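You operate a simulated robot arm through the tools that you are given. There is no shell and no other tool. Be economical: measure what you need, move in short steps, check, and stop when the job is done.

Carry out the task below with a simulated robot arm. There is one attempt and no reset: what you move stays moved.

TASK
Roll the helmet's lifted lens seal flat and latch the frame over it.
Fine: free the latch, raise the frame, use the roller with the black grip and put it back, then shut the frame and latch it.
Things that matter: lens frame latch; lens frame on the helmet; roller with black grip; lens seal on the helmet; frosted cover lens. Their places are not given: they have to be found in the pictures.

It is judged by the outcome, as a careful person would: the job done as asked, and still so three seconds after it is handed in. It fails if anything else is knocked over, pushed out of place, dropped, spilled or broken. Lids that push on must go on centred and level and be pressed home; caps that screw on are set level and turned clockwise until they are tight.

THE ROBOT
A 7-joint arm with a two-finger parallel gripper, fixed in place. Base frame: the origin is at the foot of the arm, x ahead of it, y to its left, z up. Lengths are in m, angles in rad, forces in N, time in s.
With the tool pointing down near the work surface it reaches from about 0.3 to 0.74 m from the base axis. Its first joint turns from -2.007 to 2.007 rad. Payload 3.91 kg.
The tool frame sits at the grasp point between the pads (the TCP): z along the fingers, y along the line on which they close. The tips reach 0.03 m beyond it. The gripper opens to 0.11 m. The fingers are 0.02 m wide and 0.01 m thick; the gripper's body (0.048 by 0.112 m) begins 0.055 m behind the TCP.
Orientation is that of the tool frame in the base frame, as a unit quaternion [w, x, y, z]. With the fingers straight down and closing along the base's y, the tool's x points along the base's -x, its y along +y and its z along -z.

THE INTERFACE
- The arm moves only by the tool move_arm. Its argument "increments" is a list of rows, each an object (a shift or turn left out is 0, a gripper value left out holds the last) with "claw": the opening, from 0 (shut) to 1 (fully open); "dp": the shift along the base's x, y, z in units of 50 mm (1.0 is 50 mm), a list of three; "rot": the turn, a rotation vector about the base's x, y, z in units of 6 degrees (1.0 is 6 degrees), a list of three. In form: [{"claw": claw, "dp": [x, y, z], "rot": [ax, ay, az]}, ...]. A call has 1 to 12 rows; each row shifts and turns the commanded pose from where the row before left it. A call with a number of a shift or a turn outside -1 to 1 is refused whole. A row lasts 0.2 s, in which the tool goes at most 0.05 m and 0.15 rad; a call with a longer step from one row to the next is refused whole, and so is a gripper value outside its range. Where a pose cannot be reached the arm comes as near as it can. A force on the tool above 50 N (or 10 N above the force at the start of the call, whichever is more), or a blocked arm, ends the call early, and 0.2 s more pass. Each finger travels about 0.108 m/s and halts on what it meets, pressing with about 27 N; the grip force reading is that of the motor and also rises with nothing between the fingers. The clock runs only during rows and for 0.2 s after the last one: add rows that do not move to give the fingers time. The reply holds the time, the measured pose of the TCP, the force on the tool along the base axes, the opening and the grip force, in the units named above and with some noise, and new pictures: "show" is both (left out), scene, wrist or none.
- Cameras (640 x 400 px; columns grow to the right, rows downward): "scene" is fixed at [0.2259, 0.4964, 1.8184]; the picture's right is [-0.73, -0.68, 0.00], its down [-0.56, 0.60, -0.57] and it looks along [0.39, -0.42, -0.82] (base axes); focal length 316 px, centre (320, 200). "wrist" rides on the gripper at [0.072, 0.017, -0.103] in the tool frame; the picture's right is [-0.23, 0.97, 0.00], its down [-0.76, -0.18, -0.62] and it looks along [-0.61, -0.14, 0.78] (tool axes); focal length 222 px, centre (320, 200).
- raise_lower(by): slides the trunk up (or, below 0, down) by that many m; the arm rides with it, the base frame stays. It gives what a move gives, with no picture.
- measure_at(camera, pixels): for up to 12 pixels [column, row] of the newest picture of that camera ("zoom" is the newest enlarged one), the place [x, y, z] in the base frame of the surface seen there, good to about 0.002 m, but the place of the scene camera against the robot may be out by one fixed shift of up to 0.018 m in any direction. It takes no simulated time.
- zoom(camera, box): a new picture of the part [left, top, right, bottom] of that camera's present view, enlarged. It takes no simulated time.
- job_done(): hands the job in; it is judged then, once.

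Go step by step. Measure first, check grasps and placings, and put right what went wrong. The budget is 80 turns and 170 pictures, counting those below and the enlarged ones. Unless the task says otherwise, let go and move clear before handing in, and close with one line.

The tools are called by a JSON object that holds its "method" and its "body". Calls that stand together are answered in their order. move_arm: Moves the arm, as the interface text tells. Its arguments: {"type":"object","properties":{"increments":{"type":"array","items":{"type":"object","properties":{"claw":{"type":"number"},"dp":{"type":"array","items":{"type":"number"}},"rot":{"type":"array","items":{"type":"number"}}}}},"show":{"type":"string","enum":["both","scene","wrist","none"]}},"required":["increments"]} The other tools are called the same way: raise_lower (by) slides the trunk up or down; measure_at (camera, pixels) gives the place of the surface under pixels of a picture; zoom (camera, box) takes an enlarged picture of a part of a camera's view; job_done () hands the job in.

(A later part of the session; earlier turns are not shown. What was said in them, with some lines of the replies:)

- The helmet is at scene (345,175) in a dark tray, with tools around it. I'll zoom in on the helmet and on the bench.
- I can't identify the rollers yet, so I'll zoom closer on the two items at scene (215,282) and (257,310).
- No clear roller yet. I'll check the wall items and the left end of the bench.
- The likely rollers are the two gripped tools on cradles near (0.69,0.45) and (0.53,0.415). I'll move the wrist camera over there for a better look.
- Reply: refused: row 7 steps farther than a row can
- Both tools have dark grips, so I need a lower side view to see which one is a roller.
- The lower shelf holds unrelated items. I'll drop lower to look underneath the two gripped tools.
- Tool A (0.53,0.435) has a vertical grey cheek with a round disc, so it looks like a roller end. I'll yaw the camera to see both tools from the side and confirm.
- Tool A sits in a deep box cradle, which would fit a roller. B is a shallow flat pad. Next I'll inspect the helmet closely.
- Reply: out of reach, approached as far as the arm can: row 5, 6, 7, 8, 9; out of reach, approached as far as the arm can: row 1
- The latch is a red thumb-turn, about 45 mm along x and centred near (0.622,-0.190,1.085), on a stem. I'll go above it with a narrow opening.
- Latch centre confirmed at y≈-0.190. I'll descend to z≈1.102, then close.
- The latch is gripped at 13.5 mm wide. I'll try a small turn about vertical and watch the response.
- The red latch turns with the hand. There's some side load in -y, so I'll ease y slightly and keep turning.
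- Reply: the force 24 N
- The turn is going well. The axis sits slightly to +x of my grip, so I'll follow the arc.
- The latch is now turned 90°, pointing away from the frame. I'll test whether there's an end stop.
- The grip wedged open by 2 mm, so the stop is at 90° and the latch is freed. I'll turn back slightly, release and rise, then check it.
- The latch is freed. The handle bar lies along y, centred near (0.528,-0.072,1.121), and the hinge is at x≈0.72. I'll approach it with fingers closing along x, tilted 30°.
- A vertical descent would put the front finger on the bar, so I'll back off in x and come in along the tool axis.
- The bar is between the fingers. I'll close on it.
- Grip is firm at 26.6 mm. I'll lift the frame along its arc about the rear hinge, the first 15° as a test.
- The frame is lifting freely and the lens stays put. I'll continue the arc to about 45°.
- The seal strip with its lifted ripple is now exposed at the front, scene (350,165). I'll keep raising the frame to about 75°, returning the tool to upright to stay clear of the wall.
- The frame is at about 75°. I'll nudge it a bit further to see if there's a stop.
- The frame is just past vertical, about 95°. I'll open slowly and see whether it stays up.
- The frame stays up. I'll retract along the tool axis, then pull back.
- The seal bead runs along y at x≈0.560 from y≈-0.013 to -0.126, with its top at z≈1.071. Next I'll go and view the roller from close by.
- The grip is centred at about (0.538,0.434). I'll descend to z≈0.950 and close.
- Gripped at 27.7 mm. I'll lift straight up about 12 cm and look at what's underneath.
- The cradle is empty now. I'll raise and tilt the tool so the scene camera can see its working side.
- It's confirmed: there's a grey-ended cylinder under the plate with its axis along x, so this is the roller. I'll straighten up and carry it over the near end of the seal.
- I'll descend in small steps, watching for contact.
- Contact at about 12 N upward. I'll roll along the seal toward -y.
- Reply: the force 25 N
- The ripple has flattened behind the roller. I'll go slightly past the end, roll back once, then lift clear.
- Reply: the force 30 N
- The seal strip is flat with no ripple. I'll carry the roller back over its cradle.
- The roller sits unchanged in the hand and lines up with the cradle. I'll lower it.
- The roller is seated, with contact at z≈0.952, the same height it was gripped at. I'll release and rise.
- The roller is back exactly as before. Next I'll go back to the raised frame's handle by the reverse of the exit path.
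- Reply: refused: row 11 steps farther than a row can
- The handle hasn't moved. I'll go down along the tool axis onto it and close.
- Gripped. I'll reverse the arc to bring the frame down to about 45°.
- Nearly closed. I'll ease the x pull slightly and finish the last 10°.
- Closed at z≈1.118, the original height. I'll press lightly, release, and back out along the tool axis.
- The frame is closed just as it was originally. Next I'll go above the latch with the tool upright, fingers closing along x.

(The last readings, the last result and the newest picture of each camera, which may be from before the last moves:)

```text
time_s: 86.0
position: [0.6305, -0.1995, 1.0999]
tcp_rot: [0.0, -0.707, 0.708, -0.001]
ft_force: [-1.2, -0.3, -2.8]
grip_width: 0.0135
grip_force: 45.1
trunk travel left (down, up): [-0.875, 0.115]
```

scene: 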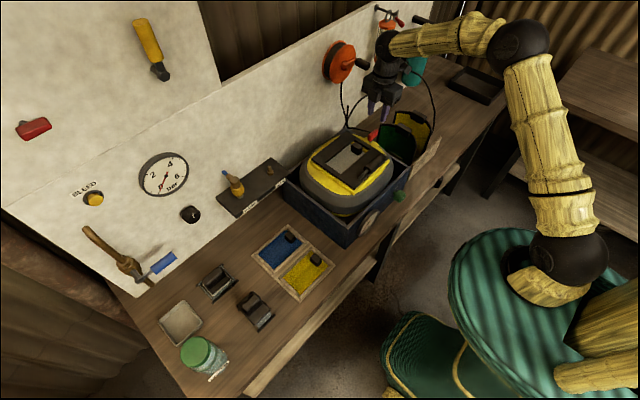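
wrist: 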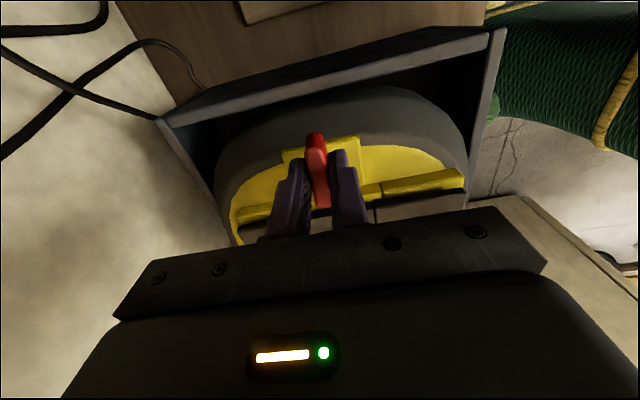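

Gripped. I'll turn it back clockwise along the same arc.

{"method": "move_arm", "body": {"increments": [{"dp": [-0.016, 0.001, 0], "rot": [0, 0, -0.9]}, {"dp": [-0.016, 0.003, 0], "rot": [0, 0, -0.9]}, {"dp": [-0.016, 0.004, 0], "rot": [0, 0, -0.9]}, {"dp": [-0.015, 0.006, 0], "rot": [0, 0, -0.9]}, {"dp": [-0.014, 0.007, 0], "rot": [0, 0, -0.9]}, {"dp": [-0.013, 0.009, 0], "rot": [0, 0, -0.9]}, {"dp": [-0.012, 0.01, 0], "rot": [0, 0, -0.9]}, {"dp": [-0.011, 0.011, 0], "rot": [0, 0, -0.9]}, {"dp": [-0.01, 0.012, 0], "rot": [0, 0, -0.9]}, {}], "show": "wrist"}}

```text
time_s: 88.2
position: [0.6245, -0.1982, 1.1006]
tcp_rot: [0.0, -0.353, 0.936, -0.002]
ft_force: [-2.8, 0.9, -5.6]
grip_width: 0.0137
grip_force: 45.5
trunk travel left (down, up): [-0.875, 0.115]
```

wrist: 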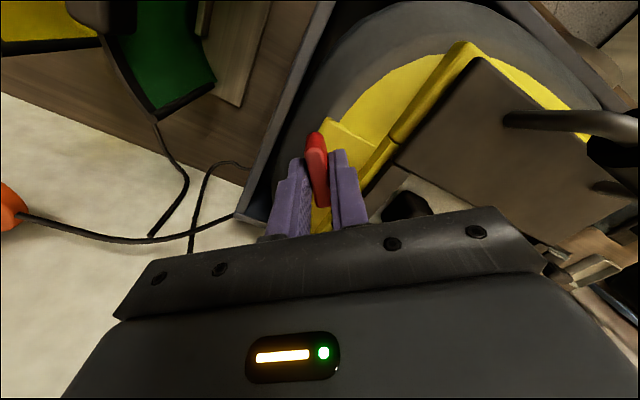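

{"method": "move_arm", "body": {"increments": [{"dp": [-0.009, 0.012, 0], "rot": [0, 0, -0.9]}, {"dp": [-0.008, 0.014, 0], "rot": [0, 0, -0.9]}, {"dp": [-0.007, 0.015, 0], "rot": [0, 0, -0.9]}, {"dp": [-0.005, 0.016, 0], "rot": [0, 0, -0.9]}, {"dp": [-0.004, 0.016, 0], "rot": [0, 0, -0.9]}, {"dp": [-0.002, 0.016, 0], "rot": [0, 0, -0.9]}, {"dp": [0, 0.016, 0], "rot": [0, 0, -0.9]}, {"dp": [0, 0.012, 0], "rot": [0, 0, -0.6]}, {}]}}

{"method": "zoom", "body": {"camera": "scene", "box": [340, 95, 420, 155]}}

```text
time_s: 90.2
position: [0.6225, -0.191, 1.1005]
tcp_rot: [-0.001, 0.001, 1.0, -0.002]
ft_force: [-5.5, -0.3, -7.8]
grip_width: 0.0135
grip_force: 45.0
trunk travel left (down, up): [-0.875, 0.115]
```

scene: 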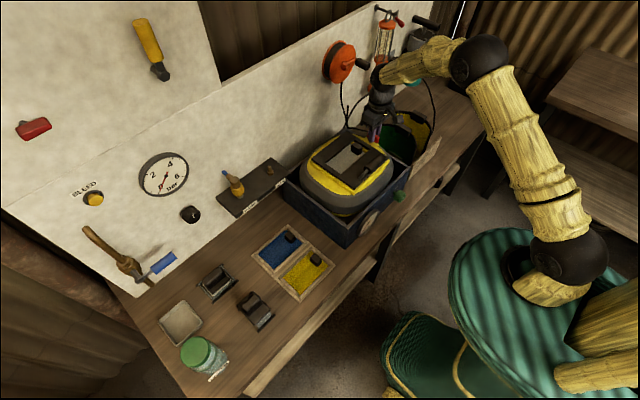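
wrist: 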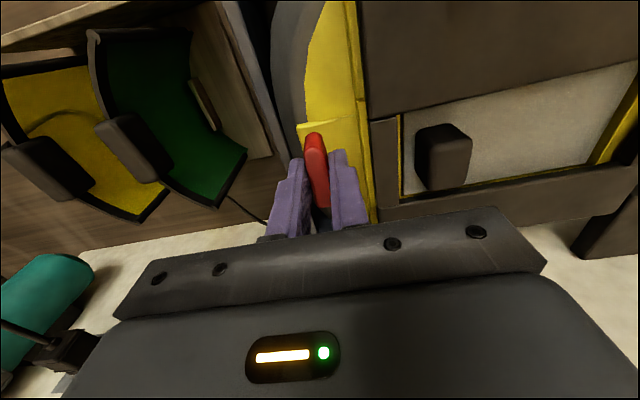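

```text
6.67 times, centred on (380, 125) of scene
```

zoom: 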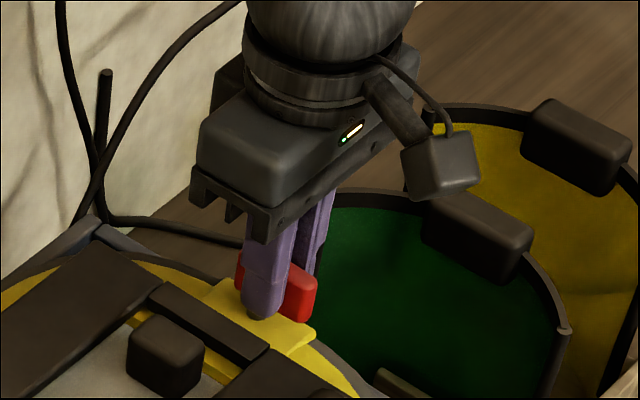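

Back at the start angle. I'll nudge slightly further to make sure it's against the latched stop, then return.

{"method": "move_arm", "body": {"increments": [{"rot": [0, 0, -0.7]}, {}], "show": "none"}}

```text
time_s: 90.8
position: [0.6232, -0.1915, 1.1011]
tcp_rot: [-0.002, 0.036, 0.999, -0.001]
ft_force: [-6.2, 0.0, -8.6]
grip_width: 0.0138
grip_force: 44.7
trunk travel left (down, up): [-0.875, 0.115]
```

{"method": "move_arm", "body": {"increments": [{"rot": [0, 0, -0.7]}, {}], "show": "wrist"}}

{"method": "zoom", "body": {"camera": "scene", "box": [340, 95, 420, 155]}}

```text
time_s: 91.4
position: [0.6215, -0.1911, 1.1011]
tcp_rot: [-0.002, 0.074, 0.997, -0.002]
ft_force: [-5.7, -0.4, -8.5]
grip_width: 0.0157
grip_force: 45.2
trunk travel left (down, up): [-0.875, 0.115]
```

wrist: 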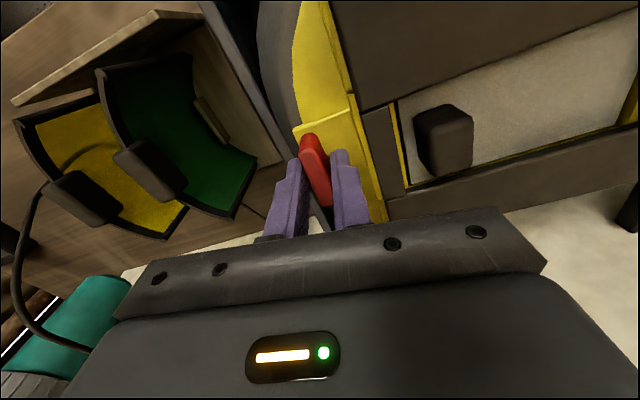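

```text
6.67 times, centred on (380, 125) of scene
```

zoom: 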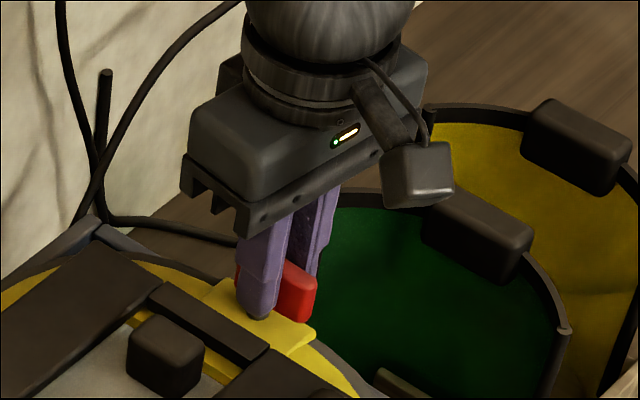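

The grip wedged open again, so the latch is hard against its latched stop. I'll open here, rise straight up and move clear.

{"method": "move_arm", "body": {"increments": [{"claw": 0.2}, {"claw": 0.33}, {}, {"dp": [0, 0, 0.5]}, {"dp": [0, 0, 0.9]}, {"dp": [0, 0, 0.9]}, {"dp": [-0.8, 0, 0.5]}, {"dp": [-0.9, 0, 0.3]}, {"dp": [-0.9, 0.3, 0.3]}, {"dp": [-0.9, 0.3, 0]}, {"dp": [-0.4, 0.3, 0]}, {}]}}

{"method": "zoom", "body": {"camera": "scene", "box": [300, 115, 410, 195]}}

{"method": "zoom", "body": {"camera": "scene", "box": [140, 150, 350, 390]}}

```text
time_s: 94.0
position: [0.4271, -0.1456, 1.27]
tcp_rot: [-0.001, 0.074, 0.997, -0.002]
ft_force: [-0.6, 0.6, -0.6]
grip_width: 0.0363
grip_force: 0.0
trunk travel left (down, up): [-0.875, 0.115]
```

scene: 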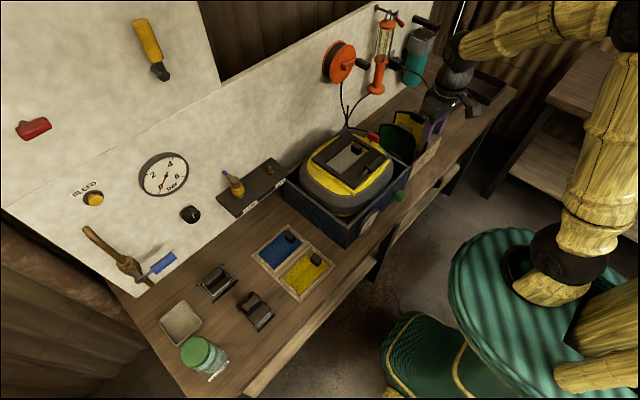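
wrist: 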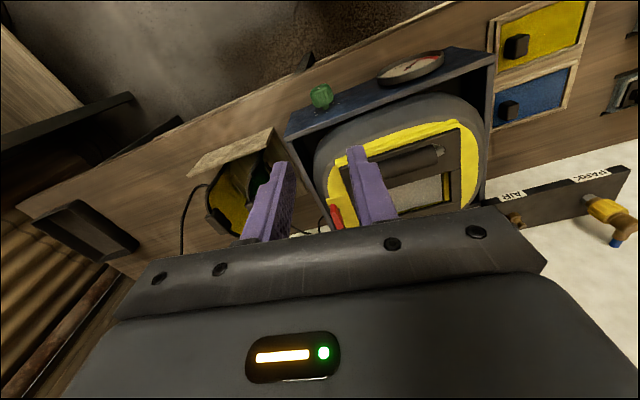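

```text
5.00 times, centred on (355, 155) of scene
```

zoom: 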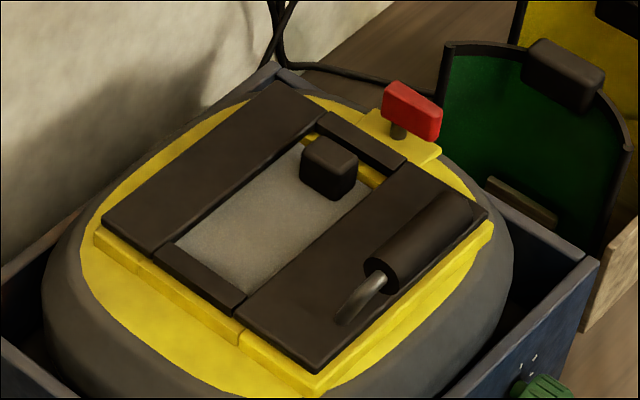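

```text
1.67 times, centred on (245, 270) of scene
5 turns are left
```

zoom: 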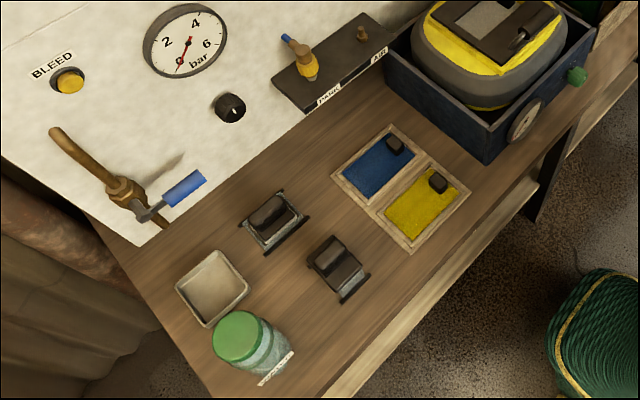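

The pictures match the starting state: frame closed, latch back in its latched position at scene (375,134), roller in its cradle, nothing else moved, and the arm clear. I'm handing in.

{"method": "job_done", "body": {}}

```text
The job is handed in.
```

The lens seal is rolled flat, the frame is shut and latched over it, the roller with the black grip is back in its cradle, and the job is handed in.
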